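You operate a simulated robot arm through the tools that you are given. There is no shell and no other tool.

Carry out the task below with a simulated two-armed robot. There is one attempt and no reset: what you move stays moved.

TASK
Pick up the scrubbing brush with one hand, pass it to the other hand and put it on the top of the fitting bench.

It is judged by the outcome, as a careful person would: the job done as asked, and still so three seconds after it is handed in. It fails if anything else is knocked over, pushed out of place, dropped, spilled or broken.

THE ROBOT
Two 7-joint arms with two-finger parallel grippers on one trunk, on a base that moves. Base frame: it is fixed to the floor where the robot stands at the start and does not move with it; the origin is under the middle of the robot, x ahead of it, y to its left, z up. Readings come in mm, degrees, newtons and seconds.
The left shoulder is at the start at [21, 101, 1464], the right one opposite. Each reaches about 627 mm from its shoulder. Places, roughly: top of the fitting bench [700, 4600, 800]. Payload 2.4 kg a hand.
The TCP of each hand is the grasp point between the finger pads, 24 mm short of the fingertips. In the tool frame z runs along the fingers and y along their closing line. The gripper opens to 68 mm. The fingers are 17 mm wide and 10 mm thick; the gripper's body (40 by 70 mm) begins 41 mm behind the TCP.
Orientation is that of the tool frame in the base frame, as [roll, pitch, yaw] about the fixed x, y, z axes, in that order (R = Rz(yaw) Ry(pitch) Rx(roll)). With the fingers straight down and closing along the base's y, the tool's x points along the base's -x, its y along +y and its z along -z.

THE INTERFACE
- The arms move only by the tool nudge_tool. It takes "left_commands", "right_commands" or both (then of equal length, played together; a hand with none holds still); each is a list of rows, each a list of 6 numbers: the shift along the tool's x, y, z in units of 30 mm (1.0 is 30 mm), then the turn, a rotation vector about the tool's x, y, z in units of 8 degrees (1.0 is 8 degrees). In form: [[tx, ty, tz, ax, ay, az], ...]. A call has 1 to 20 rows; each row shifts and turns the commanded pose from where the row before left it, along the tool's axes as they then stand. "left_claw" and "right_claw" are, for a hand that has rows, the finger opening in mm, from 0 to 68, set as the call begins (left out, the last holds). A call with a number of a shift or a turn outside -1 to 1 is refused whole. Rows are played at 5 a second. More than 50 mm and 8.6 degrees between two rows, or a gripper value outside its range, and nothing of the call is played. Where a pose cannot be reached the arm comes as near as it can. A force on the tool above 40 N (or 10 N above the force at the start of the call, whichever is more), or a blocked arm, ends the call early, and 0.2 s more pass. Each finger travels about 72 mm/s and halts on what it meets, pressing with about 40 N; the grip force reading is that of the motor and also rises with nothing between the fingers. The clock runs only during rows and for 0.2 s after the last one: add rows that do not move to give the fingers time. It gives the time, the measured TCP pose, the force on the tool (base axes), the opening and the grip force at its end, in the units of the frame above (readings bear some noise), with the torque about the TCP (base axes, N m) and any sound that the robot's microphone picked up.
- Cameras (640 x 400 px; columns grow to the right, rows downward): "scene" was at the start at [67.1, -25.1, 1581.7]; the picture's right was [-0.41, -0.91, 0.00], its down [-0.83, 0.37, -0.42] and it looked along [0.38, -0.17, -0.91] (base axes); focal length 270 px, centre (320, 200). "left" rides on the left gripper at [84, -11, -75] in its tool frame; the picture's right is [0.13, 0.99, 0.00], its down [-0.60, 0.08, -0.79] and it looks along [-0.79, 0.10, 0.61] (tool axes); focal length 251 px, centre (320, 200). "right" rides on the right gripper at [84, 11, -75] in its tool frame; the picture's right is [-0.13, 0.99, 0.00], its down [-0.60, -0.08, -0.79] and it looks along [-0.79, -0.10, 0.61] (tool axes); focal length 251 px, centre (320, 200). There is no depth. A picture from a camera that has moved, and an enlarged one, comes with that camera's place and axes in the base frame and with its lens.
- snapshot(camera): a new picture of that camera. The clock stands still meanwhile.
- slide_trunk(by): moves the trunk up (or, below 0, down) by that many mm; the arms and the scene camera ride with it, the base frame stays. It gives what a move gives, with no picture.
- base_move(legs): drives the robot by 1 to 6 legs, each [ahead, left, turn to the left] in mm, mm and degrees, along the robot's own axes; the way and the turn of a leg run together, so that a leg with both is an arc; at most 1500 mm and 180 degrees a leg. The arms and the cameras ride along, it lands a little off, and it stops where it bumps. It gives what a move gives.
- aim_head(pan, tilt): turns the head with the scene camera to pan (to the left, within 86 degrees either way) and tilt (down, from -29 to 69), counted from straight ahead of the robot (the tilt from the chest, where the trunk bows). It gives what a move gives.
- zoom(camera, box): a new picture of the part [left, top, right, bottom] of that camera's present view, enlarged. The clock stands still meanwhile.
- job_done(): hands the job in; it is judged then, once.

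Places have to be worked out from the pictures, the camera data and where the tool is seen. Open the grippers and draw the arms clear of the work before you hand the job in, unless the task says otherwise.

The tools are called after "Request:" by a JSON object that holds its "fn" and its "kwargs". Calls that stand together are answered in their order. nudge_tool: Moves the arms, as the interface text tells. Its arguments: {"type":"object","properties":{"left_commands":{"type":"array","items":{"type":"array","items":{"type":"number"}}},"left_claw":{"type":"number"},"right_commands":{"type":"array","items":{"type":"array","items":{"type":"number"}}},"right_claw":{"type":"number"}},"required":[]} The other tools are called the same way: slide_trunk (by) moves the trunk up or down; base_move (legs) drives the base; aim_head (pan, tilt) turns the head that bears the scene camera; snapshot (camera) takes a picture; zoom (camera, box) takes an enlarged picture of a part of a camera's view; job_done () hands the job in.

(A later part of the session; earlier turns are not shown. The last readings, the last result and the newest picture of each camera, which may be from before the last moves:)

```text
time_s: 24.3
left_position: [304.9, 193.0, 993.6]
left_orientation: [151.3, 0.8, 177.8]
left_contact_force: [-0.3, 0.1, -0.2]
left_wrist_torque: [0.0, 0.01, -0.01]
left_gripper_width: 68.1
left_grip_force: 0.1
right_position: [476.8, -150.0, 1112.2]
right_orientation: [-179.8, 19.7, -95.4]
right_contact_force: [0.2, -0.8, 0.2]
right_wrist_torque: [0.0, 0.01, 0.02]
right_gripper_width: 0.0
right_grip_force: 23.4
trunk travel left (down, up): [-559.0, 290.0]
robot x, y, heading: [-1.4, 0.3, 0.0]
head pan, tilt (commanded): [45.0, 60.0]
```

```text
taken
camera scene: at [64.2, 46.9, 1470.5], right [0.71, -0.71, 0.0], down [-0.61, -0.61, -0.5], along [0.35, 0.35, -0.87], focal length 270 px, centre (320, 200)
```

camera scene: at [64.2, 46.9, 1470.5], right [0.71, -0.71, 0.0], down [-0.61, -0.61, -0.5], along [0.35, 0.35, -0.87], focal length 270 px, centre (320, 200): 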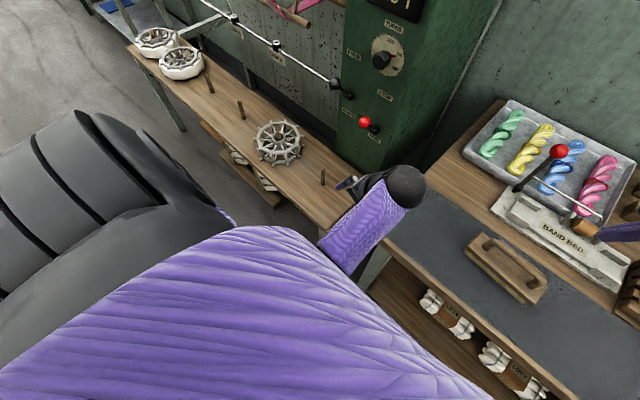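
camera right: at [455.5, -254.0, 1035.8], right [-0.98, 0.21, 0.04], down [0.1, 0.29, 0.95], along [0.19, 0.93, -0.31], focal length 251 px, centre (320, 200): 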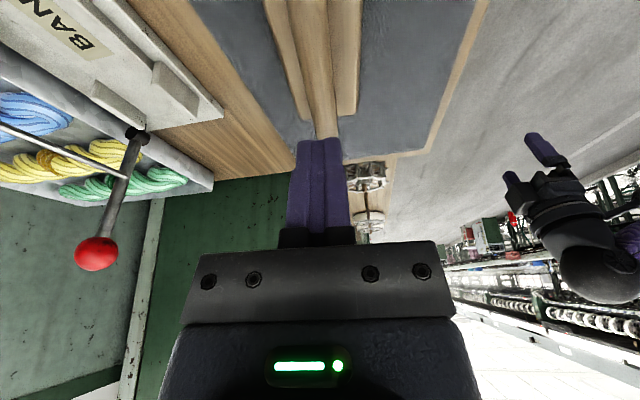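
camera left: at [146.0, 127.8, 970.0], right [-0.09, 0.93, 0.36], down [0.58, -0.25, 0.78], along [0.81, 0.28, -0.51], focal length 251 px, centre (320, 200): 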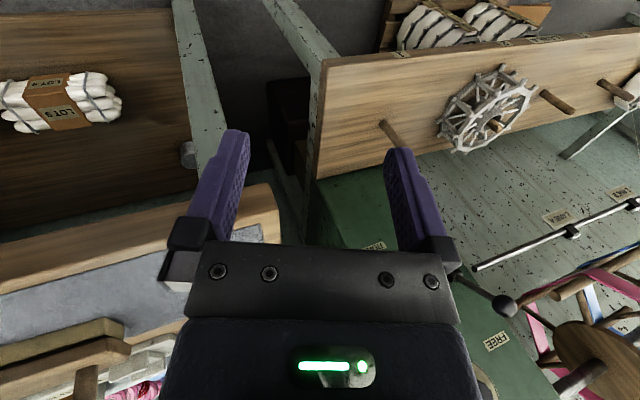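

All clear, with the left hand at z 994 and no forces. I bring the left hand inward and forward over the free space and turn it upright again.

Request:
{"fn": "nudge_tool", "kwargs": {"left_commands": [[-0.5, -0.88, -0.48, 0, 0, 0], [-0.5, -0.88, -0.48, 0, 0, 0], [-0.8, 0, 0, 0, 0, 0], [-0.8, 0, 0, 0.7, 0, 0], [-0.8, 0, 0, 0.7, 0, 0], [0, 0, 0, 0.7, 0, 0], [0, 0, 0, 0.7, 0, 0], [0, 0, 0, 0.7, 0, 0]]}}

Request:
{"fn": "snapshot", "kwargs": {"camera": "scene"}}

```text
time_s: 24.9
left_position: [327.8, 185.9, 994.3]
left_orientation: [145.6, 0.6, 179.3]
left_contact_force: [0.6, 0.1, 0.2]
left_wrist_torque: [0.01, 0.01, 0.0]
left_gripper_width: 68.1
left_grip_force: 0.0
right_position: [476.6, -150.8, 1112.9]
right_orientation: [-179.9, 19.7, -95.4]
right_contact_force: [0.5, -1.3, 0.3]
right_wrist_torque: [0.02, -0.02, -0.01]
right_gripper_width: 0.0
right_grip_force: 23.3
trunk travel left (down, up): [-559.0, 290.0]
robot x, y, heading: [-0.7, 0.7, -0.1]
head pan, tilt (commanded): [45.0, 60.0]
stopped in row 2 (left hand): the arm was blocked; the commanded pose is now the measured one
```

```text
taken
camera scene: at [64.0, 46.9, 1470.6], right [0.71, -0.71, 0.0], down [-0.61, -0.61, -0.5], along [0.35, 0.35, -0.87], focal length 270 px, centre (320, 200)
```

scene: 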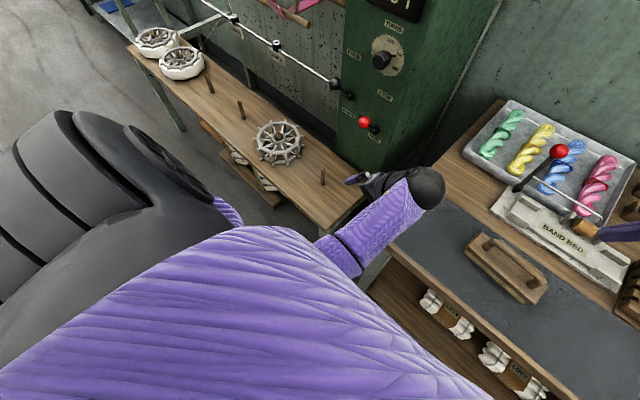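

The arm resists going inward, probably because its elbow is tucked close to the chest. I extend it straight forward instead, a bit at a time, to open up the elbow.

Request:
{"fn": "nudge_tool", "kwargs": {"left_commands": [[-0.6, 0, 0, 0, 0, 0], [-0.6, 0, 0, 0, 0, 0], [-0.6, 0, 0, 0, 0, 0]]}}

Request:
{"fn": "snapshot", "kwargs": {"camera": "left"}}

Request:
{"fn": "snapshot", "kwargs": {"camera": "scene"}}

```text
time_s: 25.7
left_position: [380.8, 184.3, 994.1]
left_orientation: [145.6, 0.4, 179.4]
left_contact_force: [0.4, 0.9, 0.7]
left_wrist_torque: [0.0, -0.02, 0.04]
left_gripper_width: 68.0
left_grip_force: 0.0
right_position: [476.8, -149.8, 1112.4]
right_orientation: [-179.7, 19.8, -95.3]
right_contact_force: [0.3, 1.0, -0.2]
right_wrist_torque: [0.0, -0.02, 0.02]
right_gripper_width: 0.2
right_grip_force: 23.6
trunk travel left (down, up): [-559.0, 290.0]
robot x, y, heading: [1.3, 0.7, -0.1]
head pan, tilt (commanded): [45.0, 60.0]
```

```text
taken
camera left: at [295.2, 133.4, 1051.1], right [-0.12, 0.82, 0.56], down [0.59, -0.39, 0.7], along [0.8, 0.42, -0.44], focal length 251 px, centre (320, 200)
```

left: 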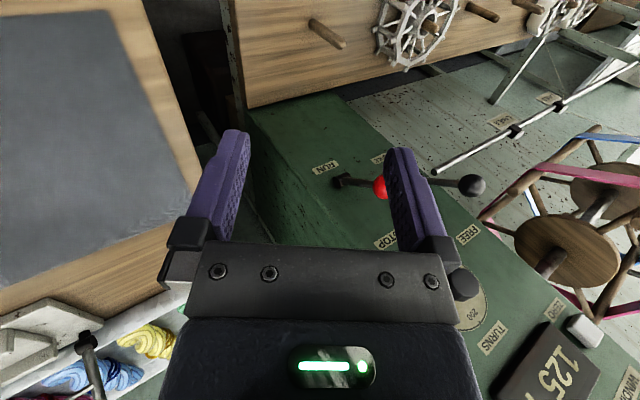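

```text
taken
camera scene: at [64.5, 46.9, 1470.6], right [0.71, -0.71, 0.0], down [-0.61, -0.61, -0.5], along [0.35, 0.35, -0.87], focal length 270 px, centre (320, 200)
```

scene: 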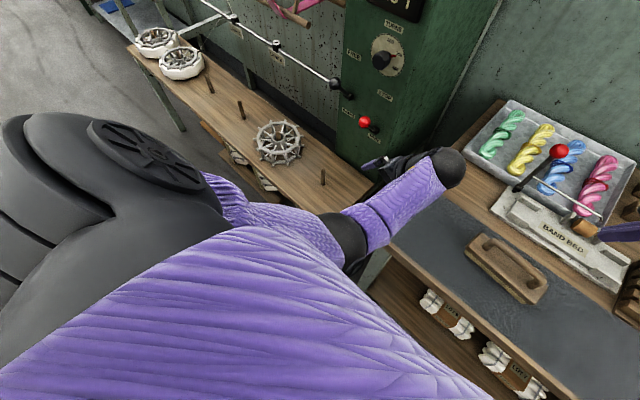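

The elbow is opened out and free now. I turn the left hand upright again in small steps.

Request:
{"fn": "nudge_tool", "kwargs": {"left_commands": [[0, 0, 0, 0.7, 0, 0], [0, 0, 0, 0.7, 0, 0], [0, 0, 0, 0.7, 0, 0], [0, 0, 0, 0.7, 0, 0], [0, 0, 0, 0.7, 0, 0], [0, 0, 0, 0.7, 0, 0]]}}

Request:
{"fn": "snapshot", "kwargs": {"camera": "scene"}}

```text
time_s: 27.1
left_position: [380.0, 182.3, 994.6]
left_orientation: [179.3, 0.5, 179.4]
left_contact_force: [0.5, 0.0, 0.5]
left_wrist_torque: [0.03, -0.04, 0.01]
left_gripper_width: 67.7
left_grip_force: 0.0
right_position: [477.2, -150.3, 1113.2]
right_orientation: [-179.8, 19.7, -95.3]
right_contact_force: [0.4, -0.7, -0.1]
right_wrist_torque: [0.01, 0.02, 0.04]
right_gripper_width: 0.0
right_grip_force: 24.1
trunk travel left (down, up): [-559.0, 290.0]
robot x, y, heading: [-0.6, -5.3, 0.2]
head pan, tilt (commanded): [45.0, 60.0]
```

```text
taken
camera scene: at [64.2, 47.0, 1470.6], right [0.71, -0.71, 0.0], down [-0.61, -0.61, -0.5], along [0.35, 0.35, -0.87], focal length 270 px, centre (320, 200)
```

scene: 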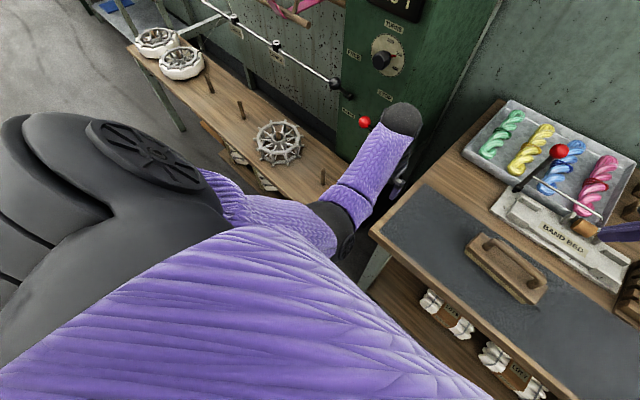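

The left hand is upright and free. I bring it inward and up a little, then turn it 90° so that it also closes along x, with its camera on the outer (left) side.

Request:
{"fn": "nudge_tool", "kwargs": {"left_commands": [[0, -1, 0, 0, 0, 0], [0, -1, 0, 0, 0, 0], [0, -1, -0.5, 0, 0, 0.5], [0, 0, -0.5, 0, 0, 1], [0, 0, 0, 0, 0, 1], [0, 0, 0, 0, 0, 1], [0, 0, 0, 0, 0, 1], [0, 0, 0, 0, 0, 1]]}}

Request:
{"fn": "snapshot", "kwargs": {"camera": "scene"}}

```text
time_s: 28.9
left_position: [380.1, 94.6, 1023.0]
left_orientation: [179.1, -0.1, 135.2]
left_contact_force: [-0.2, 0.3, -0.4]
left_wrist_torque: [-0.02, 0.01, -0.03]
left_gripper_width: 68.0
left_grip_force: 0.0
right_position: [477.3, -150.4, 1112.6]
right_orientation: [-179.9, 19.8, -95.3]
right_contact_force: [-0.9, -0.2, -0.5]
right_wrist_torque: [-0.03, -0.04, 0.01]
right_gripper_width: 0.3
right_grip_force: 23.4
trunk travel left (down, up): [-559.0, 290.0]
robot x, y, heading: [1.5, -0.0, -0.0]
head pan, tilt (commanded): [45.0, 60.0]
```

```text
taken
camera scene: at [64.2, 46.9, 1470.6], right [0.71, -0.71, 0.0], down [-0.61, -0.61, -0.5], along [0.35, 0.35, -0.87], focal length 270 px, centre (320, 200)
```

scene: 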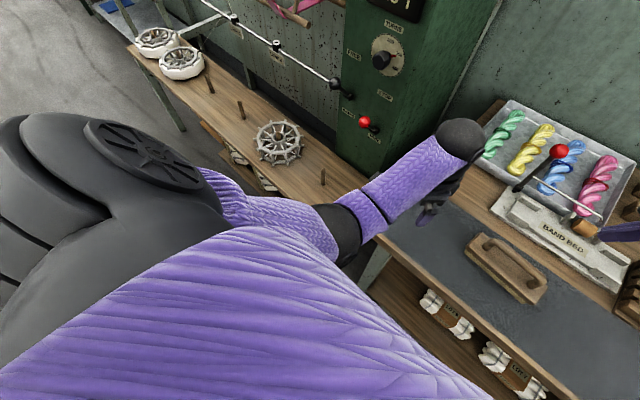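

The turn works. I finish it (to yaw about 85°) and draw the left hand out to y of about 150 to wait, and open the right gripper at the same time.

Request:
{"fn": "nudge_tool", "kwargs": {"left_commands": [[0, 0, 0, 0, 0, 1], [0, 0, 0, 0, 0, 1], [0, 0, 0, 0, 0, 1], [0, 0, 0, 0, 0, 1], [0, 0, 0, 0, 0, 1], [0, 0, 0, 0, 0, 1], [0, 0, 0, 0, 0, 0.31], [0.8, 0, 0, 0, 0, 0], [0.8, 0, 0, 0, 0, 0]], "right_commands": [[0, 0, 0, 0, 0, 0], [0, 0, 0, 0, 0, 0], [0, 0, 0, 0, 0, 0], [0, 0, 0, 0, 0, 0], [0, 0, 0, 0, 0, 0], [0, 0, 0, 0, 0, 0], [0, 0, 0, 0, 0, 0], [0, 0, 0, 0, 0, 0], [0, 0, 0, 0, 0, 0]], "right_claw": 68}}

Request:
{"fn": "aim_head", "kwargs": {"pan": -15, "tilt": 58}}

Request:
{"fn": "snapshot", "kwargs": {"camera": "scene"}}

Request:
{"fn": "snapshot", "kwargs": {"camera": "right"}}

Request:
{"fn": "snapshot", "kwargs": {"camera": "left"}}

```text
time_s: 30.9
left_position: [383.7, 143.3, 1024.1]
left_orientation: [179.6, -0.8, 84.9]
left_contact_force: [-0.8, -0.4, -1.1]
left_wrist_torque: [0.01, 0.02, 0.0]
left_gripper_width: 68.2
left_grip_force: 0.0
right_position: [477.5, -151.0, 1112.5]
right_orientation: [-179.8, 19.7, -95.3]
right_contact_force: [-0.3, 0.8, 0.0]
right_wrist_torque: [-0.02, 0.0, -0.01]
right_gripper_width: 68.1
right_grip_force: 0.1
trunk travel left (down, up): [-559.0, 290.0]
robot x, y, heading: [-1.7, -1.3, 0.0]
head pan, tilt (commanded): [45.0, 60.0]
```

```text
time_s: 32.2
left_position: [384.3, 143.6, 1023.8]
left_orientation: [179.6, -0.7, 84.9]
left_contact_force: [0.2, 0.5, 0.4]
left_wrist_torque: [0.01, 0.01, -0.01]
left_gripper_width: 68.2
left_grip_force: 0.1
right_position: [478.1, -150.5, 1112.5]
right_orientation: [-179.9, 19.7, -95.3]
right_contact_force: [-0.2, -1.7, -0.1]
right_wrist_torque: [0.02, 0.02, -0.03]
right_gripper_width: 67.5
right_grip_force: 0.0
trunk travel left (down, up): [-559.0, 290.0]
robot x, y, heading: [-2.8, 0.3, 0.1]
head pan, tilt (commanded): [-15.0, 58.0]
```

```text
taken
camera scene: at [83.6, -18.0, 1473.0], right [-0.26, -0.97, 0.0], down [-0.82, 0.22, -0.53], along [0.51, -0.14, -0.85], focal length 270 px, centre (320, 200)
```

scene: 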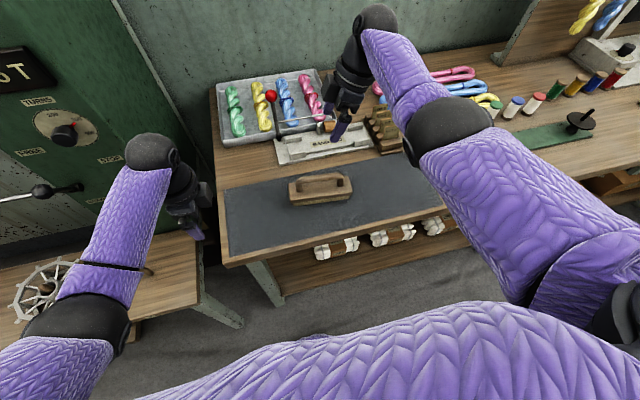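

```text
taken
camera right: at [455.4, -254.2, 1155.0], right [-0.98, 0.21, 0.04], down [0.1, 0.29, 0.95], along [0.19, 0.93, -0.31], focal length 251 px, centre (320, 200)
```

right: 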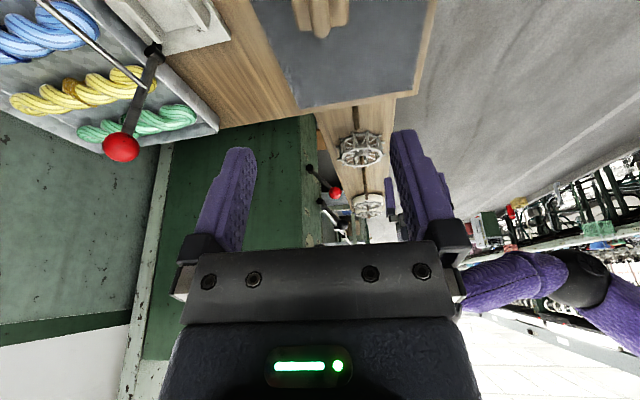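

```text
taken
camera left: at [379.2, 226.1, 1100.9], right [1.0, 0.04, 0.01], down [0.02, -0.62, 0.78], along [0.04, -0.78, -0.62], focal length 251 px, centre (320, 200)
```

left: 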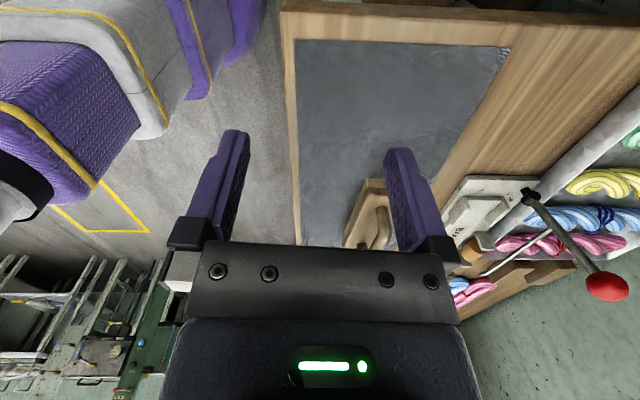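

Both arms are in good mirrored postures now. I zoom on the brush to measure its place again after the slip.

Request:
{"fn": "zoom", "kwargs": {"camera": "scene", "box": [260, 140, 380, 230]}}

Request:
{"fn": "zoom", "kwargs": {"camera": "right", "box": [260, 0, 400, 60]}}

Request:
{"fn": "zoom", "kwargs": {"camera": "left", "box": [320, 160, 440, 260]}}

```text
4.44 times, centred on (320, 185) of scene
camera zoom: at [83.6, -18.0, 1473.0], right [-0.26, -0.97, 0.0], down [-0.82, 0.22, -0.53], along [0.51, -0.14, -0.85], focal length 1198 px, centre (320, 267)
```

zoom: 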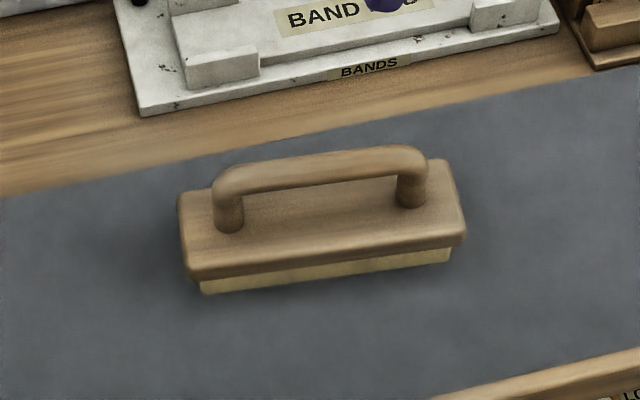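

```text
4.57 times, centred on (330, 30) of right
camera zoom: at [455.4, -254.2, 1155.0], right [-0.98, 0.21, 0.04], down [0.1, 0.29, 0.95], along [0.19, 0.93, -0.31], focal length 1149 px, centre (274, 977)
```

zoom: 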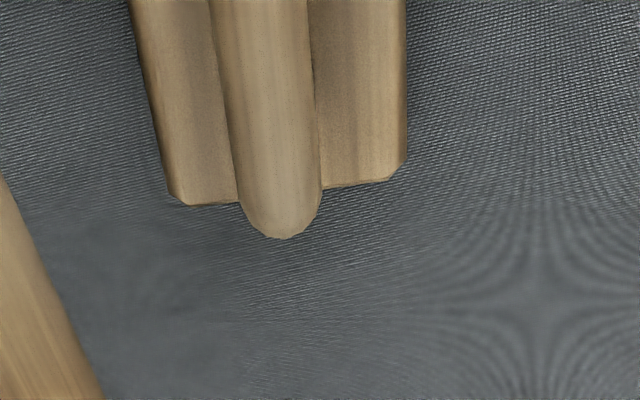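

```text
4.00 times, centred on (380, 210) of left
camera zoom: at [379.2, 226.1, 1100.9], right [1.0, 0.04, 0.01], down [0.02, -0.62, 0.78], along [0.04, -0.78, -0.62], focal length 1006 px, centre (80, 160)
```

zoom: 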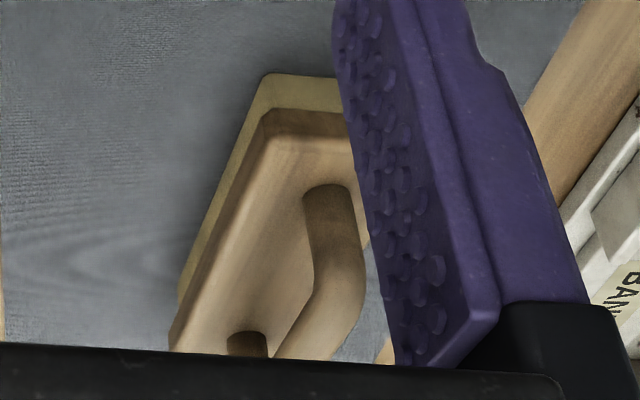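

The brush is where it was: bar centre near (478, -121, 921), block top near z 882. I lower the trunk 100 mm with both hands still clear, then bring the right hand nearer the handle's middle (18 mm off centre) with a 15° tilt.

Request:
{"fn": "slide_trunk", "kwargs": {"by": -100}}

Request:
{"fn": "nudge_tool", "kwargs": {"right_commands": [[-0.345, 0.05, 0.124, 0, 0, 0], [0, 0, 0, 0, 0.6, 0], [0, 0, 0, 0, 0, 0]]}}

Request:
{"fn": "zoom", "kwargs": {"camera": "right", "box": [220, 0, 420, 200]}}

Request:
{"fn": "snapshot", "kwargs": {"camera": "scene"}}

```text
time_s: 33.5
left_position: [384.6, 143.0, 924.6]
left_orientation: [179.5, -0.8, 84.9]
left_contact_force: [0.0, 0.5, -0.6]
left_wrist_torque: [0.04, 0.02, 0.02]
left_gripper_width: 68.0
left_grip_force: 0.1
right_position: [476.5, -149.9, 1013.4]
right_orientation: [-179.8, 19.7, -95.3]
right_contact_force: [0.2, 0.4, -0.6]
right_wrist_torque: [0.0, 0.01, -0.01]
right_gripper_width: 68.1
right_grip_force: 0.1
trunk travel left (down, up): [-459.0, 390.0]
robot x, y, heading: [-3.0, 3.2, 0.1]
head pan, tilt (commanded): [-15.0, 58.0]
```

```text
time_s: 34.3
left_position: [383.6, 142.0, 924.3]
left_orientation: [179.5, -0.7, 84.9]
left_contact_force: [-0.6, 0.0, 0.5]
left_wrist_torque: [-0.01, -0.01, 0.01]
left_gripper_width: 68.3
left_grip_force: 0.1
right_position: [476.3, -138.8, 1012.4]
right_orientation: [-179.8, 14.8, -95.3]
right_contact_force: [0.0, 0.4, 0.6]
right_wrist_torque: [-0.01, 0.0, 0.03]
right_gripper_width: 68.0
right_grip_force: 0.1
trunk travel left (down, up): [-459.0, 390.0]
robot x, y, heading: [0.2, -3.6, 0.1]
head pan, tilt (commanded): [-15.0, 58.0]
```

```text
2.00 times, centred on (320, 100) of right
camera zoom: at [455.2, -239.0, 1063.7], right [-0.98, 0.22, 0.03], down [0.11, 0.37, 0.92], along [0.19, 0.9, -0.39], focal length 503 px, centre (320, 400)
```

zoom: 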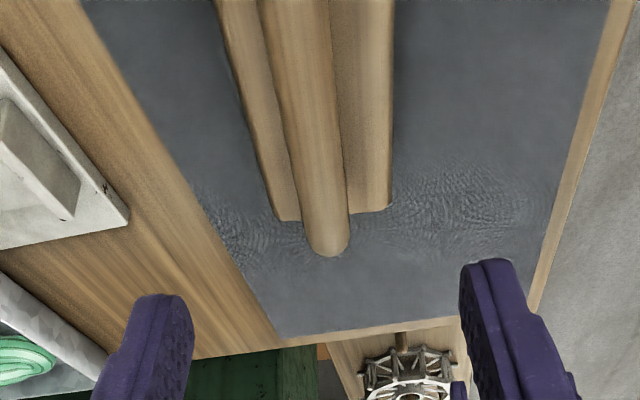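

```text
taken
camera scene: at [91.8, -18.1, 1372.6], right [-0.26, -0.97, 0.0], down [-0.82, 0.22, -0.53], along [0.51, -0.14, -0.85], focal length 270 px, centre (320, 200)
```

scene: 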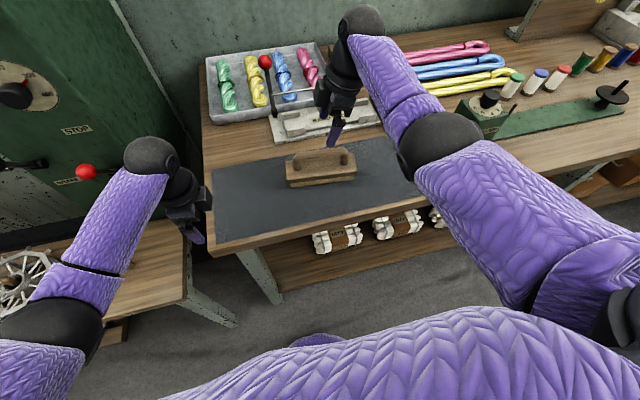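

The alignment is right: the bar passes x 476 at y -139, exactly under the hand. I go straight down 95 mm to z of about 917 along base z.

Request:
{"fn": "nudge_tool", "kwargs": {"right_commands": [[0.163, 0, 0.615, 0, 0, 0], [0.163, 0, 0.615, 0, 0, 0], [0.163, 0, 0.615, 0, 0, 0], [0.163, 0, 0.615, 0, 0, 0], [0.082, 0, 0.308, 0, 0, 0], [0.082, 0, 0.308, 0, 0, 0], [0, 0, 0, 0, 0, 0]]}}

Request:
{"fn": "zoom", "kwargs": {"camera": "scene", "box": [260, 100, 400, 200]}}

Request:
{"fn": "snapshot", "kwargs": {"camera": "left"}}

```text
time_s: 35.9
left_position: [384.3, 143.0, 923.2]
left_orientation: [179.6, -0.7, 84.9]
left_contact_force: [0.7, -0.2, 1.1]
left_wrist_torque: [-0.03, 0.01, -0.02]
left_gripper_width: 68.0
left_grip_force: 0.0
right_position: [466.7, -140.3, 919.1]
right_orientation: [-179.7, 14.9, -95.4]
right_contact_force: [-0.4, -1.1, -0.7]
right_wrist_torque: [0.0, 0.0, -0.01]
right_gripper_width: 68.0
right_grip_force: 0.0
right hand out of reach, approached as far as the arm can: row 4, 5, 6
trunk travel left (down, up): [-459.0, 390.0]
robot x, y, heading: [-0.3, 1.0, -0.2]
head pan, tilt (commanded): [-15.0, 58.0]
```

```text
4.00 times, centred on (330, 150) of scene
camera zoom: at [91.8, -18.1, 1372.6], right [-0.26, -0.97, 0.0], down [-0.82, 0.22, -0.53], along [0.51, -0.14, -0.85], focal length 1078 px, centre (280, 400)
```

zoom: 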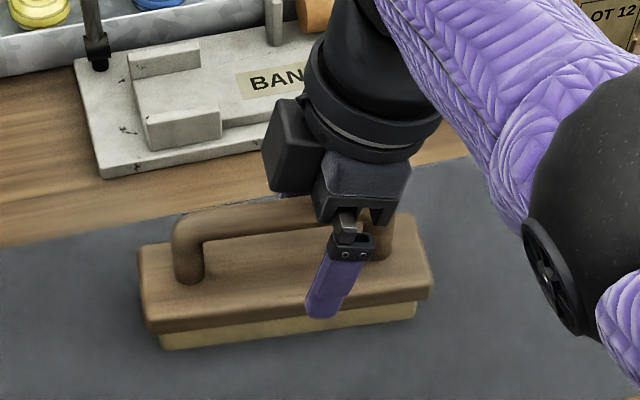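

```text
taken
camera left: at [379.4, 225.8, 1001.3], right [1.0, 0.04, 0.01], down [0.02, -0.62, 0.78], along [0.04, -0.78, -0.62], focal length 251 px, centre (320, 200)
```

left: 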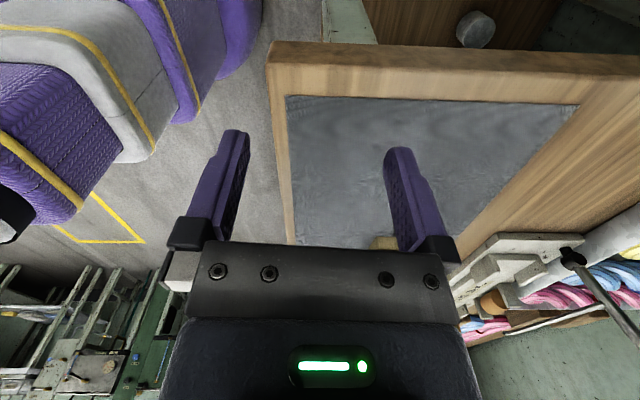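

The right arm is at the end of its reach (x came out 10 mm short), so the trunk has to go lower. I raise both hands 50 mm, then lower the trunk 60 mm.

Request:
{"fn": "nudge_tool", "kwargs": {"right_commands": [[-0.213, 0, -0.806, 0, 0, 0], [-0.213, 0, -0.806, 0, 0, 0], [0, 0, 0, 0, 0, 0]], "left_commands": [[0, 0, -0.8, 0, 0, 0], [0, 0, -0.8, 0, 0, 0], [0, 0, 0, 0, 0, 0]]}}

Request:
{"fn": "slide_trunk", "kwargs": {"by": -60}}

Request:
{"fn": "zoom", "kwargs": {"camera": "right", "box": [220, 0, 420, 200]}}

```text
time_s: 36.7
left_position: [382.3, 141.9, 972.7]
left_orientation: [179.6, -0.8, 85.0]
left_contact_force: [-0.7, -0.4, 0.5]
left_wrist_torque: [0.01, -0.02, -0.02]
left_gripper_width: 68.0
left_grip_force: 0.1
right_position: [466.1, -139.6, 968.8]
right_orientation: [-179.8, 14.9, -95.4]
right_contact_force: [0.7, -0.9, -0.3]
right_wrist_torque: [-0.01, -0.01, -0.01]
right_gripper_width: 67.9
right_grip_force: 0.1
trunk travel left (down, up): [-459.0, 390.0]
robot x, y, heading: [0.3, -2.8, 0.1]
head pan, tilt (commanded): [-15.0, 58.0]
```

```text
time_s: 37.7
left_position: [383.0, 141.9, 912.5]
left_orientation: [179.6, -0.8, 84.9]
left_contact_force: [0.2, 0.0, 0.2]
left_wrist_torque: [0.0, 0.0, -0.01]
left_gripper_width: 68.0
left_grip_force: 0.1
right_position: [466.0, -139.7, 909.1]
right_orientation: [-179.8, 14.9, -95.3]
right_contact_force: [1.2, -0.2, 0.4]
right_wrist_torque: [0.01, -0.02, 0.02]
right_gripper_width: 68.1
right_grip_force: 0.0
trunk travel left (down, up): [-399.0, 450.0]
robot x, y, heading: [1.2, 1.7, -0.0]
head pan, tilt (commanded): [-15.0, 58.0]
```

```text
2.00 times, centred on (320, 100) of right
camera zoom: at [445.4, -239.9, 960.8], right [-0.98, 0.22, 0.03], down [0.11, 0.37, 0.92], along [0.19, 0.9, -0.39], focal length 503 px, centre (320, 400)
```

zoom: 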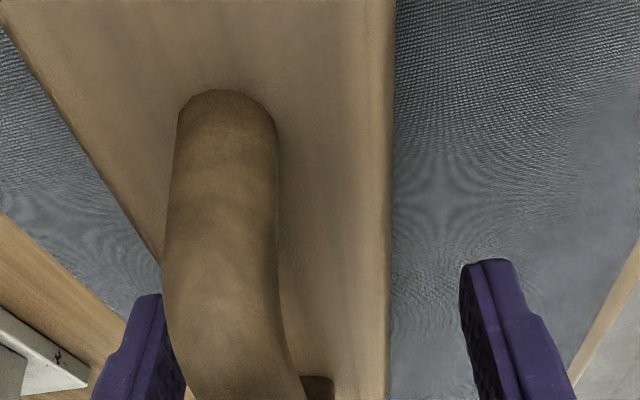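

The hand is at (466, -140, 909), low enough but 10 mm short in x. I raise it 7 mm and shift +x 10 mm to centre on the bar.

Request:
{"fn": "nudge_tool", "kwargs": {"right_commands": [[-0.06, 0, -0.226, 0, 0, 0], [-0.015, -0.171, 0, 0, 0, 0], [-0.015, -0.171, 0, 0, 0, 0], [0, 0, 0, 0, 0, 0]]}}

Request:
{"fn": "zoom", "kwargs": {"camera": "right", "box": [200, 0, 440, 240]}}

Request:
{"fn": "zoom", "kwargs": {"camera": "scene", "box": [260, 80, 400, 180]}}

```text
time_s: 38.7
left_position: [382.9, 141.6, 912.5]
left_orientation: [179.6, -0.8, 84.9]
left_contact_force: [-0.2, -0.5, -0.5]
left_wrist_torque: [0.0, 0.02, 0.01]
left_gripper_width: 68.0
left_grip_force: 0.1
right_position: [478.3, -139.7, 917.3]
right_orientation: [-179.8, 14.9, -95.2]
right_contact_force: [0.3, 0.2, 0.2]
right_wrist_torque: [-0.02, 0.01, 0.0]
right_gripper_width: 68.2
right_grip_force: 0.0
trunk travel left (down, up): [-399.0, 450.0]
robot x, y, heading: [-2.3, -0.3, -0.1]
head pan, tilt (commanded): [-15.0, 58.0]
```

```text
1.67 times, centred on (320, 120) of right
camera zoom: at [455.8, -239.6, 967.9], right [-0.98, 0.22, 0.03], down [0.11, 0.37, 0.92], along [0.19, 0.9, -0.39], focal length 419 px, centre (320, 333)
```

zoom: 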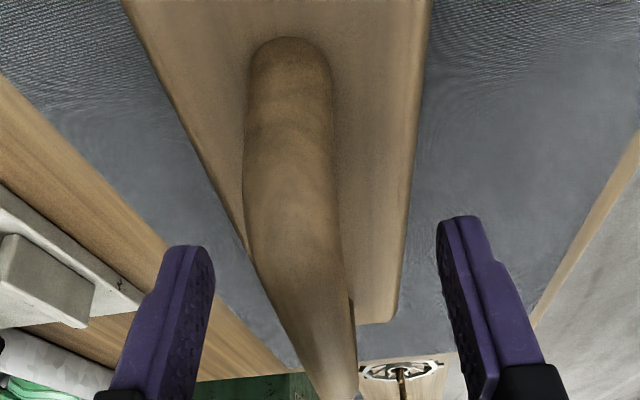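

```text
4.00 times, centred on (330, 130) of scene
camera zoom: at [99.2, -18.0, 1312.3], right [-0.26, -0.97, 0.0], down [-0.82, 0.22, -0.53], along [0.51, -0.14, -0.85], focal length 1078 px, centre (280, 480)
```

zoom: 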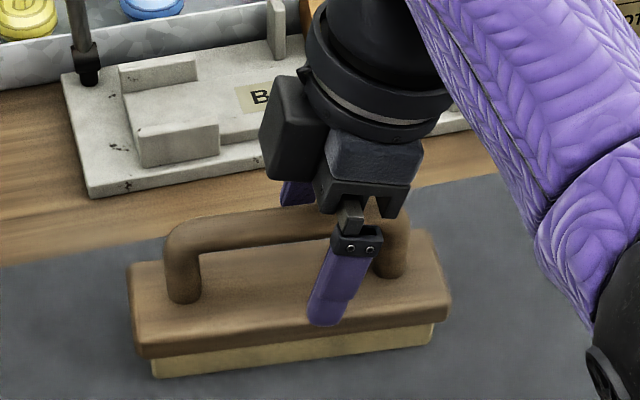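

The bar runs centrally between the fingers (column 320 at the TCP row). I close the gripper, then lift only about 6 mm to feel the weight and see whether the grip holds.

Request:
{"fn": "nudge_tool", "kwargs": {"right_commands": [[0, 0, 0, 0, 0, 0], [0, 0, 0, 0, 0, 0], [0, 0, 0, 0, 0, 0], [0, 0, 0, 0, 0, 0], [0, 0, 0, 0, 0, 0], [0, 0, 0, 0, 0, 0]], "right_claw": 0}}

Request:
{"fn": "nudge_tool", "kwargs": {"right_commands": [[-0.0255, 0, -0.0967, 0, 0, 0], [-0.0255, 0, -0.0967, 0, 0, 0], [0, 0, 0, 0, 0, 0], [0, 0, 0, 0, 0, 0]]}}

Request:
{"fn": "zoom", "kwargs": {"camera": "scene", "box": [260, 80, 400, 180]}}

```text
time_s: 40.1
left_position: [383.8, 141.4, 912.6]
left_orientation: [179.5, -0.8, 85.0]
left_contact_force: [-0.4, 0.0, 0.7]
left_wrist_torque: [0.01, 0.01, 0.01]
left_gripper_width: 68.0
left_grip_force: 0.0
right_position: [476.8, -140.3, 918.2]
right_orientation: [-179.8, 14.8, -95.3]
right_contact_force: [1.1, 0.6, 2.0]
right_wrist_torque: [0.04, 0.03, -0.09]
right_gripper_width: 17.3
right_grip_force: 35.8
trunk travel left (down, up): [-399.0, 450.0]
robot x, y, heading: [1.7, 2.0, -0.1]
head pan, tilt (commanded): [-15.0, 58.0]
```

```text
time_s: 41.1
left_position: [383.3, 141.3, 911.6]
left_orientation: [179.6, -0.7, 84.9]
left_contact_force: [0.1, 0.7, -0.2]
left_wrist_torque: [-0.01, 0.04, -0.02]
left_gripper_width: 68.0
left_grip_force: 0.0
right_position: [477.4, -140.0, 922.4]
right_orientation: [-179.8, 14.9, -95.3]
right_contact_force: [-0.4, -0.5, -2.4]
right_wrist_torque: [-0.04, 0.03, 0.0]
right_gripper_width: 16.9
right_grip_force: 35.5
trunk travel left (down, up): [-399.0, 450.0]
robot x, y, heading: [-1.7, 1.5, -0.0]
head pan, tilt (commanded): [-15.0, 58.0]
```

```text
4.00 times, centred on (330, 130) of scene
camera zoom: at [99.3, -18.1, 1312.2], right [-0.26, -0.97, 0.0], down [-0.82, 0.22, -0.53], along [0.51, -0.14, -0.85], focal length 1078 px, centre (280, 480)
```

zoom: 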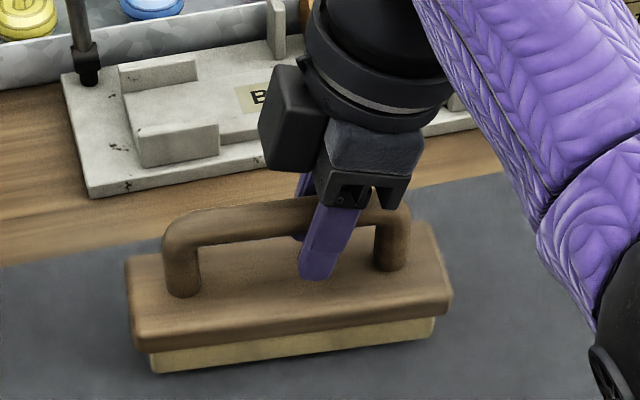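

The grip still holds (16.9 mm, 35 N), with about 3-4 N of pull on the tool. I lift another 6 mm and compare.

Request:
{"fn": "nudge_tool", "kwargs": {"right_commands": [[-0.0255, 0, -0.0967, 0, 0, 0], [-0.0255, 0, -0.0967, 0, 0, 0], [0, 0, 0, 0, 0, 0], [0, 0, 0, 0, 0, 0]]}}

Request:
{"fn": "zoom", "kwargs": {"camera": "scene", "box": [260, 80, 400, 180]}}

Request:
{"fn": "zoom", "kwargs": {"camera": "right", "box": [200, 0, 440, 240]}}

```text
time_s: 42.1
left_position: [384.5, 141.0, 910.3]
left_orientation: [179.6, -0.8, 84.9]
left_contact_force: [-0.6, -0.2, -0.5]
left_wrist_torque: [0.0, 0.0, 0.01]
left_gripper_width: 68.2
left_grip_force: 0.0
right_position: [477.8, -139.6, 928.5]
right_orientation: [-179.8, 14.9, -95.3]
right_contact_force: [0.4, 0.9, -1.9]
right_wrist_torque: [-0.01, 0.02, 0.02]
right_gripper_width: 17.0
right_grip_force: 35.6
trunk travel left (down, up): [-399.0, 450.0]
robot x, y, heading: [-1.8, -4.3, 0.3]
head pan, tilt (commanded): [-15.0, 58.0]
```

```text
4.00 times, centred on (330, 130) of scene
camera zoom: at [99.3, -18.1, 1312.2], right [-0.26, -0.97, 0.0], down [-0.82, 0.22, -0.53], along [0.51, -0.14, -0.85], focal length 1078 px, centre (280, 480)
```

zoom: 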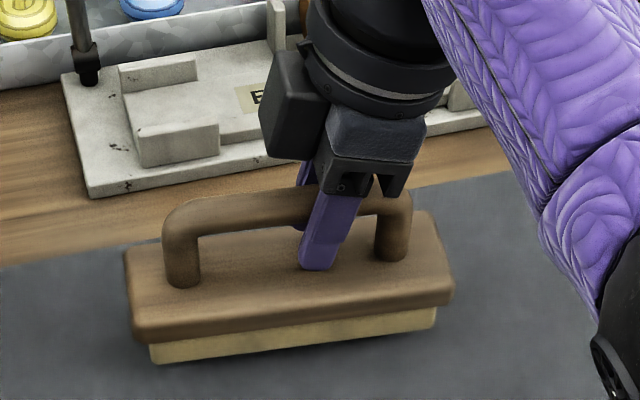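

```text
1.67 times, centred on (320, 120) of right
camera zoom: at [456.9, -240.0, 979.9], right [-0.98, 0.22, 0.03], down [0.11, 0.37, 0.92], along [0.19, 0.9, -0.39], focal length 419 px, centre (320, 333)
```

zoom: 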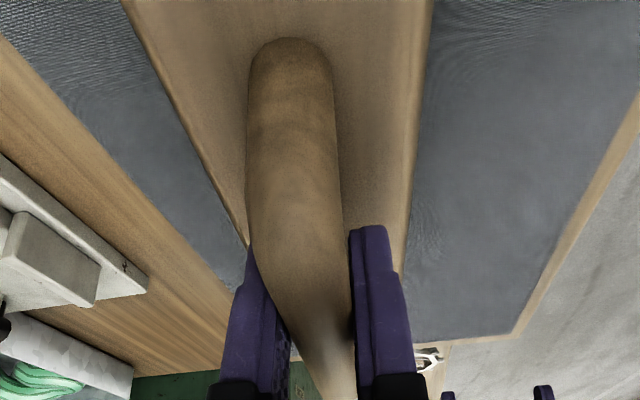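

The brush is now clear of the mat and held steadily: TCP z 928.5, grip 35.6 N, and about 2-4 N of weight. While it is still only about 1 cm above the mat, I test whether a small trunk slide disturbs the grip.

Request:
{"fn": "slide_trunk", "kwargs": {"by": 10}}

Request:
{"fn": "zoom", "kwargs": {"camera": "right", "box": [200, 0, 440, 240]}}

Request:
{"fn": "zoom", "kwargs": {"camera": "scene", "box": [260, 80, 400, 180]}}

```text
time_s: 42.7
left_position: [384.2, 141.2, 920.7]
left_orientation: [179.6, -0.8, 84.9]
left_contact_force: [0.2, 0.4, -0.8]
left_wrist_torque: [0.0, 0.0, -0.03]
left_gripper_width: 67.8
left_grip_force: 0.0
right_position: [476.4, -140.6, 939.5]
right_orientation: [-179.8, 14.9, -95.3]
right_contact_force: [1.0, 0.7, -2.0]
right_wrist_torque: [-0.07, 0.02, 0.01]
right_gripper_width: 17.1
right_grip_force: 36.0
trunk travel left (down, up): [-409.0, 440.0]
robot x, y, heading: [-0.4, 2.3, -0.1]
head pan, tilt (commanded): [-15.0, 58.0]
```

```text
1.67 times, centred on (320, 120) of right
camera zoom: at [456.0, -240.0, 989.9], right [-0.98, 0.22, 0.03], down [0.11, 0.37, 0.92], along [0.19, 0.9, -0.39], focal length 419 px, centre (320, 333)
```

zoom: 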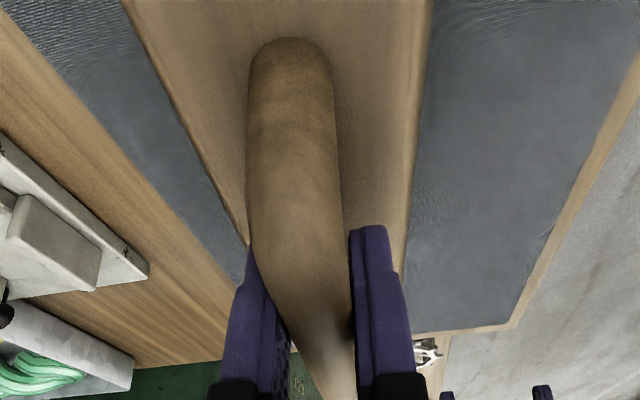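

```text
4.00 times, centred on (330, 130) of scene
camera zoom: at [98.2, -18.1, 1322.3], right [-0.26, -0.97, 0.0], down [-0.82, 0.22, -0.53], along [0.51, -0.14, -0.85], focal length 1078 px, centre (280, 480)
```

zoom: 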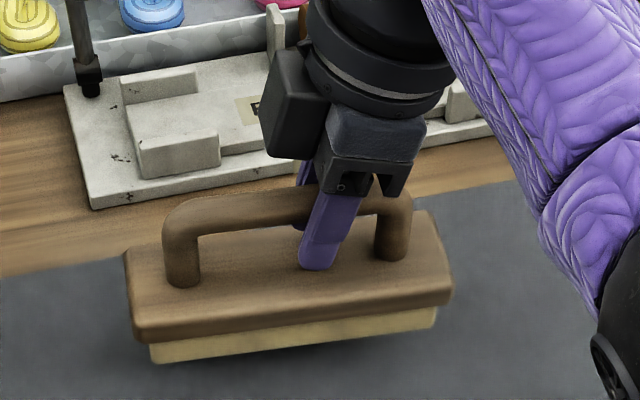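

The brush did not shift in the grip during the slide, so this hold is sound. I raise the trunk another 30 mm to bring the brush clearly into the air above the mat and check again.

Request:
{"fn": "slide_trunk", "kwargs": {"by": 30}}

Request:
{"fn": "zoom", "kwargs": {"camera": "right", "box": [200, 0, 440, 240]}}

Request:
{"fn": "snapshot", "kwargs": {"camera": "scene"}}

```text
time_s: 43.4
left_position: [384.0, 140.9, 951.9]
left_orientation: [179.6, -0.8, 85.0]
left_contact_force: [0.2, -0.2, 0.2]
left_wrist_torque: [0.01, -0.01, 0.02]
left_gripper_width: 68.0
left_grip_force: 0.2
right_position: [475.5, -139.5, 969.3]
right_orientation: [-179.9, 14.8, -95.4]
right_contact_force: [-0.5, -0.3, -1.5]
right_wrist_torque: [-0.01, -0.01, 0.0]
right_gripper_width: 17.2
right_grip_force: 35.6
trunk travel left (down, up): [-439.0, 410.0]
robot x, y, heading: [-1.0, -2.5, 0.2]
head pan, tilt (commanded): [-15.0, 58.0]
```

```text
1.67 times, centred on (320, 120) of right
camera zoom: at [455.9, -240.2, 1019.8], right [-0.98, 0.22, 0.03], down [0.11, 0.37, 0.92], along [0.19, 0.9, -0.39], focal length 419 px, centre (320, 333)
```

zoom: 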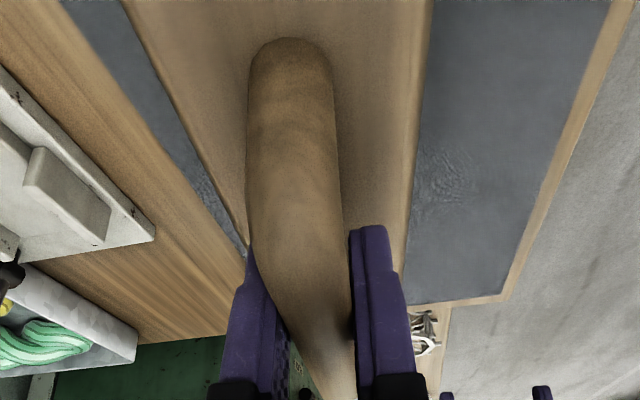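

```text
taken
camera scene: at [94.4, -18.1, 1352.5], right [-0.26, -0.97, 0.0], down [-0.82, 0.22, -0.53], along [0.51, -0.14, -0.85], focal length 270 px, centre (320, 200)
```

scene: 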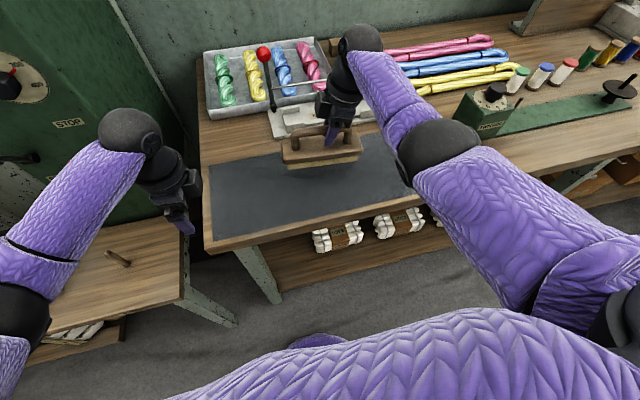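

The hold stays firm (17.2 mm, 35.6 N). Now I prepare the left hand: raise it, tilt it 20° outward, and bring it most of the way to a point above the left half of the handle.

Request:
{"fn": "nudge_tool", "kwargs": {"left_commands": [[0, 0, -0.98, 0, 0, 0], [0, 0, -0.98, 0, 0, 0], [0, 0, -0.98, 0, 0, 0], [0, 0, 0, 0, -1, 0], [0, 0, 0, 0, -1, 0], [0, 0, 0, 0, -0.5, 0], [-0.933, 0.557, 0.34, 0, 0, 0], [-0.933, 0.557, 0.34, 0, 0, 0], [-0.933, 0.557, 0.34, 0, 0, 0], [-0.933, 0.557, 0.34, 0, 0, 0]], "left_claw": 68}}

Request:
{"fn": "snapshot", "kwargs": {"camera": "scene"}}

Request:
{"fn": "snapshot", "kwargs": {"camera": "left"}}

```text
time_s: 45.6
left_position: [438.0, 14.2, 1039.3]
left_orientation: [179.6, 19.1, 84.6]
left_contact_force: [0.2, 0.3, 0.9]
left_wrist_torque: [-0.01, 0.0, -0.01]
left_gripper_width: 68.1
left_grip_force: 0.0
right_position: [477.1, -140.1, 967.9]
right_orientation: [-179.9, 14.9, -95.2]
right_contact_force: [-0.2, 0.0, -1.9]
right_wrist_torque: [-0.02, 0.02, -0.02]
right_gripper_width: 17.0
right_grip_force: 36.0
trunk travel left (down, up): [-439.0, 410.0]
robot x, y, heading: [0.2, -2.7, 0.2]
head pan, tilt (commanded): [-15.0, 58.0]
```

```text
taken
camera scene: at [94.3, -18.6, 1352.5], right [-0.26, -0.97, 0.0], down [-0.82, 0.22, -0.53], along [0.51, -0.14, -0.85], focal length 270 px, centre (320, 200)
```

scene: 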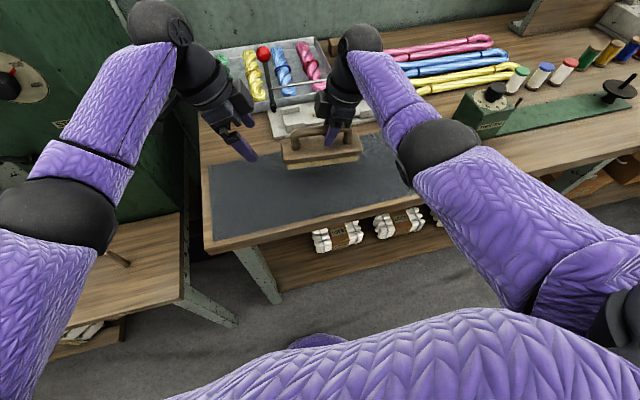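

```text
taken
camera left: at [436.1, 119.0, 1084.0], right [1.0, 0.03, -0.04], down [0.04, -0.32, 0.95], along [0.02, -0.95, -0.32], focal length 251 px, centre (320, 200)
```

left: 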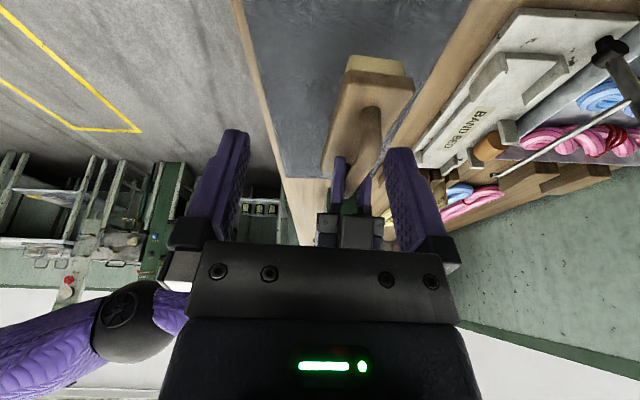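

The left camera sees the brush held in the right fingers. I zoom in to measure the handle's line from this side.

Request:
{"fn": "zoom", "kwargs": {"camera": "left", "box": [300, 40, 440, 180]}}

Request:
{"fn": "zoom", "kwargs": {"camera": "scene", "box": [200, 60, 400, 190]}}

```text
2.86 times, centred on (370, 110) of left
camera zoom: at [436.1, 119.0, 1084.0], right [1.0, 0.03, -0.04], down [0.04, -0.32, 0.95], along [0.02, -0.95, -0.32], focal length 718 px, centre (177, 457)
```

zoom: 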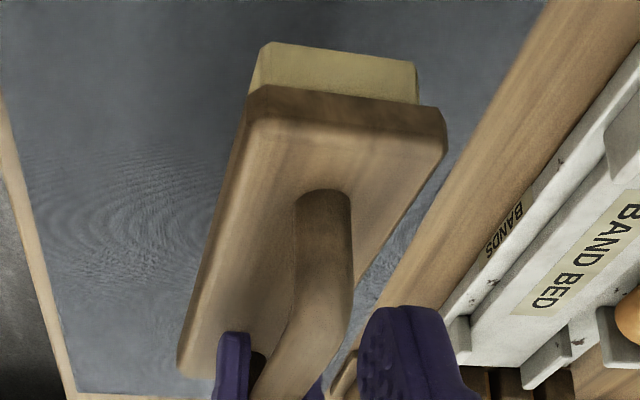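

```text
3.08 times, centred on (300, 125) of scene
camera zoom: at [94.3, -18.6, 1352.5], right [-0.26, -0.97, 0.0], down [-0.82, 0.22, -0.53], along [0.51, -0.14, -0.85], focal length 830 px, centre (382, 431)
```

zoom: 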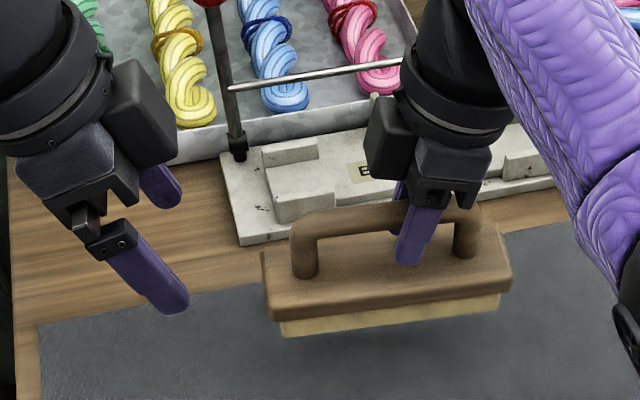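

The handle line looks as expected. There is also a dark box on the inner side of each gripper that could get in the way of the other hand, so I look at it more closely from several views.

Request:
{"fn": "zoom", "kwargs": {"camera": "left", "box": [290, 130, 410, 250]}}

Request:
{"fn": "snapshot", "kwargs": {"camera": "right"}}

Request:
{"fn": "zoom", "kwargs": {"camera": "scene", "box": [180, 20, 290, 170]}}

```text
3.33 times, centred on (350, 190) of left
camera zoom: at [436.1, 119.0, 1084.0], right [1.0, 0.03, -0.04], down [0.04, -0.32, 0.95], along [0.02, -0.95, -0.32], focal length 838 px, centre (220, 233)
```

zoom: 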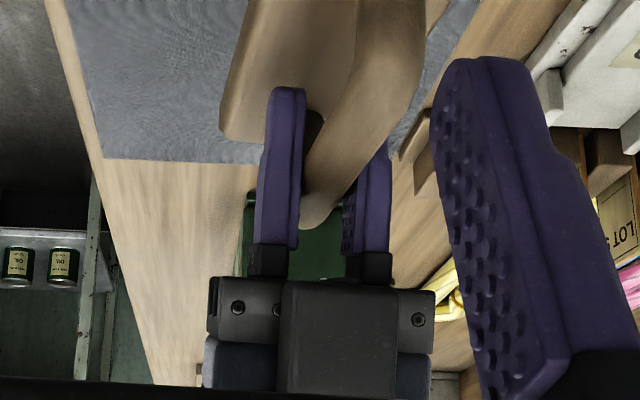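

```text
taken
camera right: at [455.9, -240.4, 1019.8], right [-0.98, 0.22, 0.03], down [0.11, 0.37, 0.92], along [0.19, 0.9, -0.39], focal length 251 px, centre (320, 200)
```

right: 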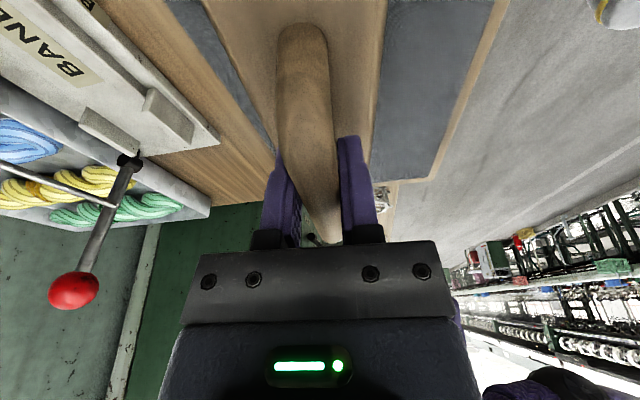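

```text
2.67 times, centred on (235, 95) of scene
camera zoom: at [94.3, -18.6, 1352.5], right [-0.26, -0.97, 0.0], down [-0.82, 0.22, -0.53], along [0.51, -0.14, -0.85], focal length 719 px, centre (547, 480)
```

zoom: 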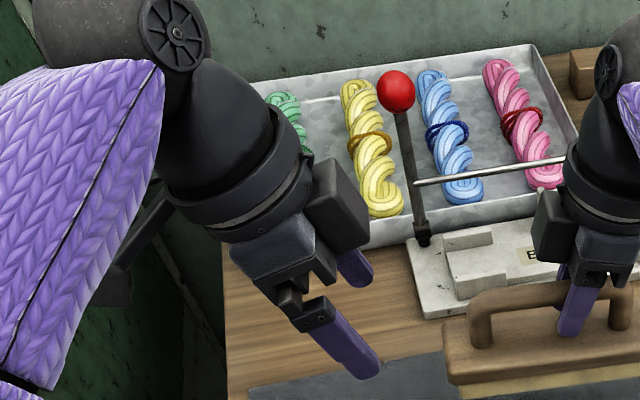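

Each gripper carries a box on its inner side (about 50 mm from its axis), so two hands side by side from above would clash. Instead the left hand will come in horizontally from the robot's side, with one finger under the bar and one above, which also supports the weight. I undo the left tilt, back off, and begin turning the fingers forward.

Request:
{"fn": "nudge_tool", "kwargs": {"left_commands": [[0, 0, 0, 0, 0.8, 0], [0, 0, 0, 0, 0.8, 0], [0, 0, 0, 0, 0.79, 0], [0.357, -0.837, 0.9, 0, 0, 0], [0.357, -0.837, 0.9, 0, 0, 0], [0, 0, 0, -1, 0, 0], [0, 0, 0, -1, 0, 0], [0, 0, 0, -1, 0, 0], [0, 0, 0, -1, 0, 0]], "left_claw": 42}}

Request:
{"fn": "snapshot", "kwargs": {"camera": "scene"}}

```text
time_s: 47.6
left_position: [389.9, 41.2, 984.4]
left_orientation: [147.6, 0.1, 84.9]
left_contact_force: [0.7, 0.8, 0.2]
left_wrist_torque: [-0.01, 0.01, 0.03]
left_gripper_width: 41.8
left_grip_force: 0.0
right_position: [477.9, -138.7, 970.0]
right_orientation: [-179.7, 14.9, -95.4]
right_contact_force: [0.0, -0.6, -2.0]
right_wrist_torque: [-0.03, 0.02, 0.0]
right_gripper_width: 16.9
right_grip_force: 35.3
trunk travel left (down, up): [-439.0, 410.0]
robot x, y, heading: [1.6, 0.9, -0.0]
head pan, tilt (commanded): [-15.0, 58.0]
```

```text
taken
camera scene: at [94.1, -18.1, 1352.5], right [-0.26, -0.97, 0.0], down [-0.82, 0.22, -0.53], along [0.51, -0.14, -0.85], focal length 270 px, centre (320, 200)
```

scene: 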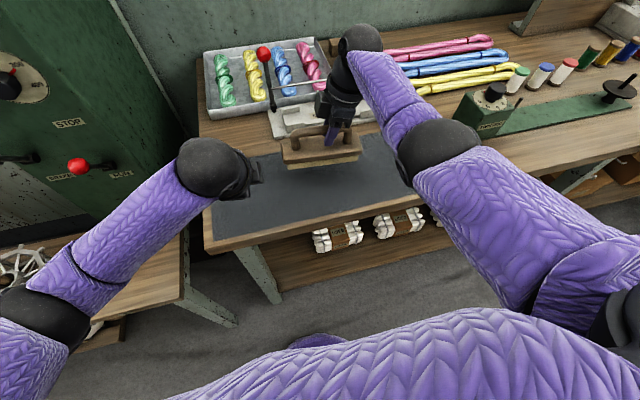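

The left wrist turns freely (32° so far). I continue in steps toward horizontal.

Request:
{"fn": "nudge_tool", "kwargs": {"left_commands": [[0, 0, 0, -1, 0, 0], [0, 0, 0, -1, 0, 0], [0, 0, 0, -1, 0, 0], [0, 0, 0, -1, 0, 0]]}}

Request:
{"fn": "snapshot", "kwargs": {"camera": "scene"}}

Request:
{"fn": "snapshot", "kwargs": {"camera": "left"}}

```text
time_s: 48.6
left_position: [390.0, 41.1, 984.2]
left_orientation: [115.5, 0.0, 84.8]
left_contact_force: [0.1, -1.2, 1.4]
left_wrist_torque: [0.02, -0.01, 0.0]
left_gripper_width: 42.1
left_grip_force: 0.1
right_position: [477.3, -141.0, 969.1]
right_orientation: [-179.8, 15.0, -95.3]
right_contact_force: [0.5, 0.2, -1.7]
right_wrist_torque: [-0.03, 0.01, 0.04]
right_gripper_width: 17.0
right_grip_force: 35.5
trunk travel left (down, up): [-439.0, 410.0]
robot x, y, heading: [1.5, 0.6, -0.0]
head pan, tilt (commanded): [-15.0, 58.0]
```

```text
taken
camera scene: at [94.0, -18.1, 1352.5], right [-0.26, -0.97, 0.0], down [-0.82, 0.22, -0.53], along [0.51, -0.14, -0.85], focal length 270 px, centre (320, 200)
```

scene: 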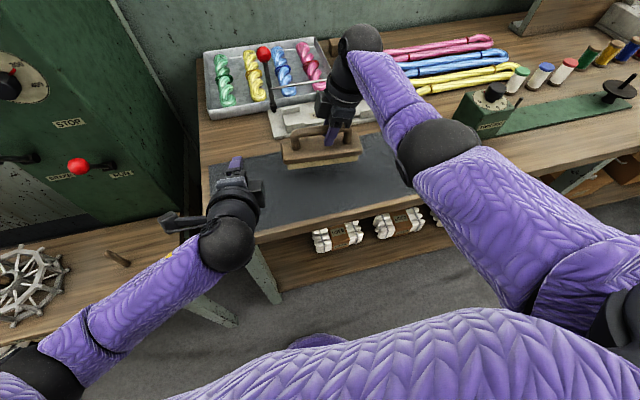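

```text
taken
camera left: at [325.9, 131.6, 1007.8], right [0.44, 0.09, 0.89], down [-0.73, -0.54, 0.41], along [0.52, -0.84, -0.17], focal length 251 px, centre (320, 200)
```

left: 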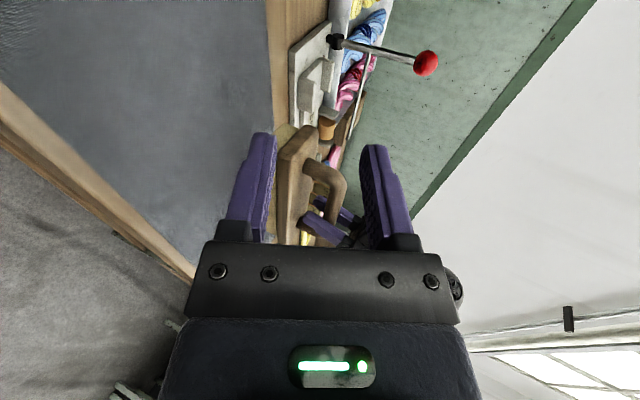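

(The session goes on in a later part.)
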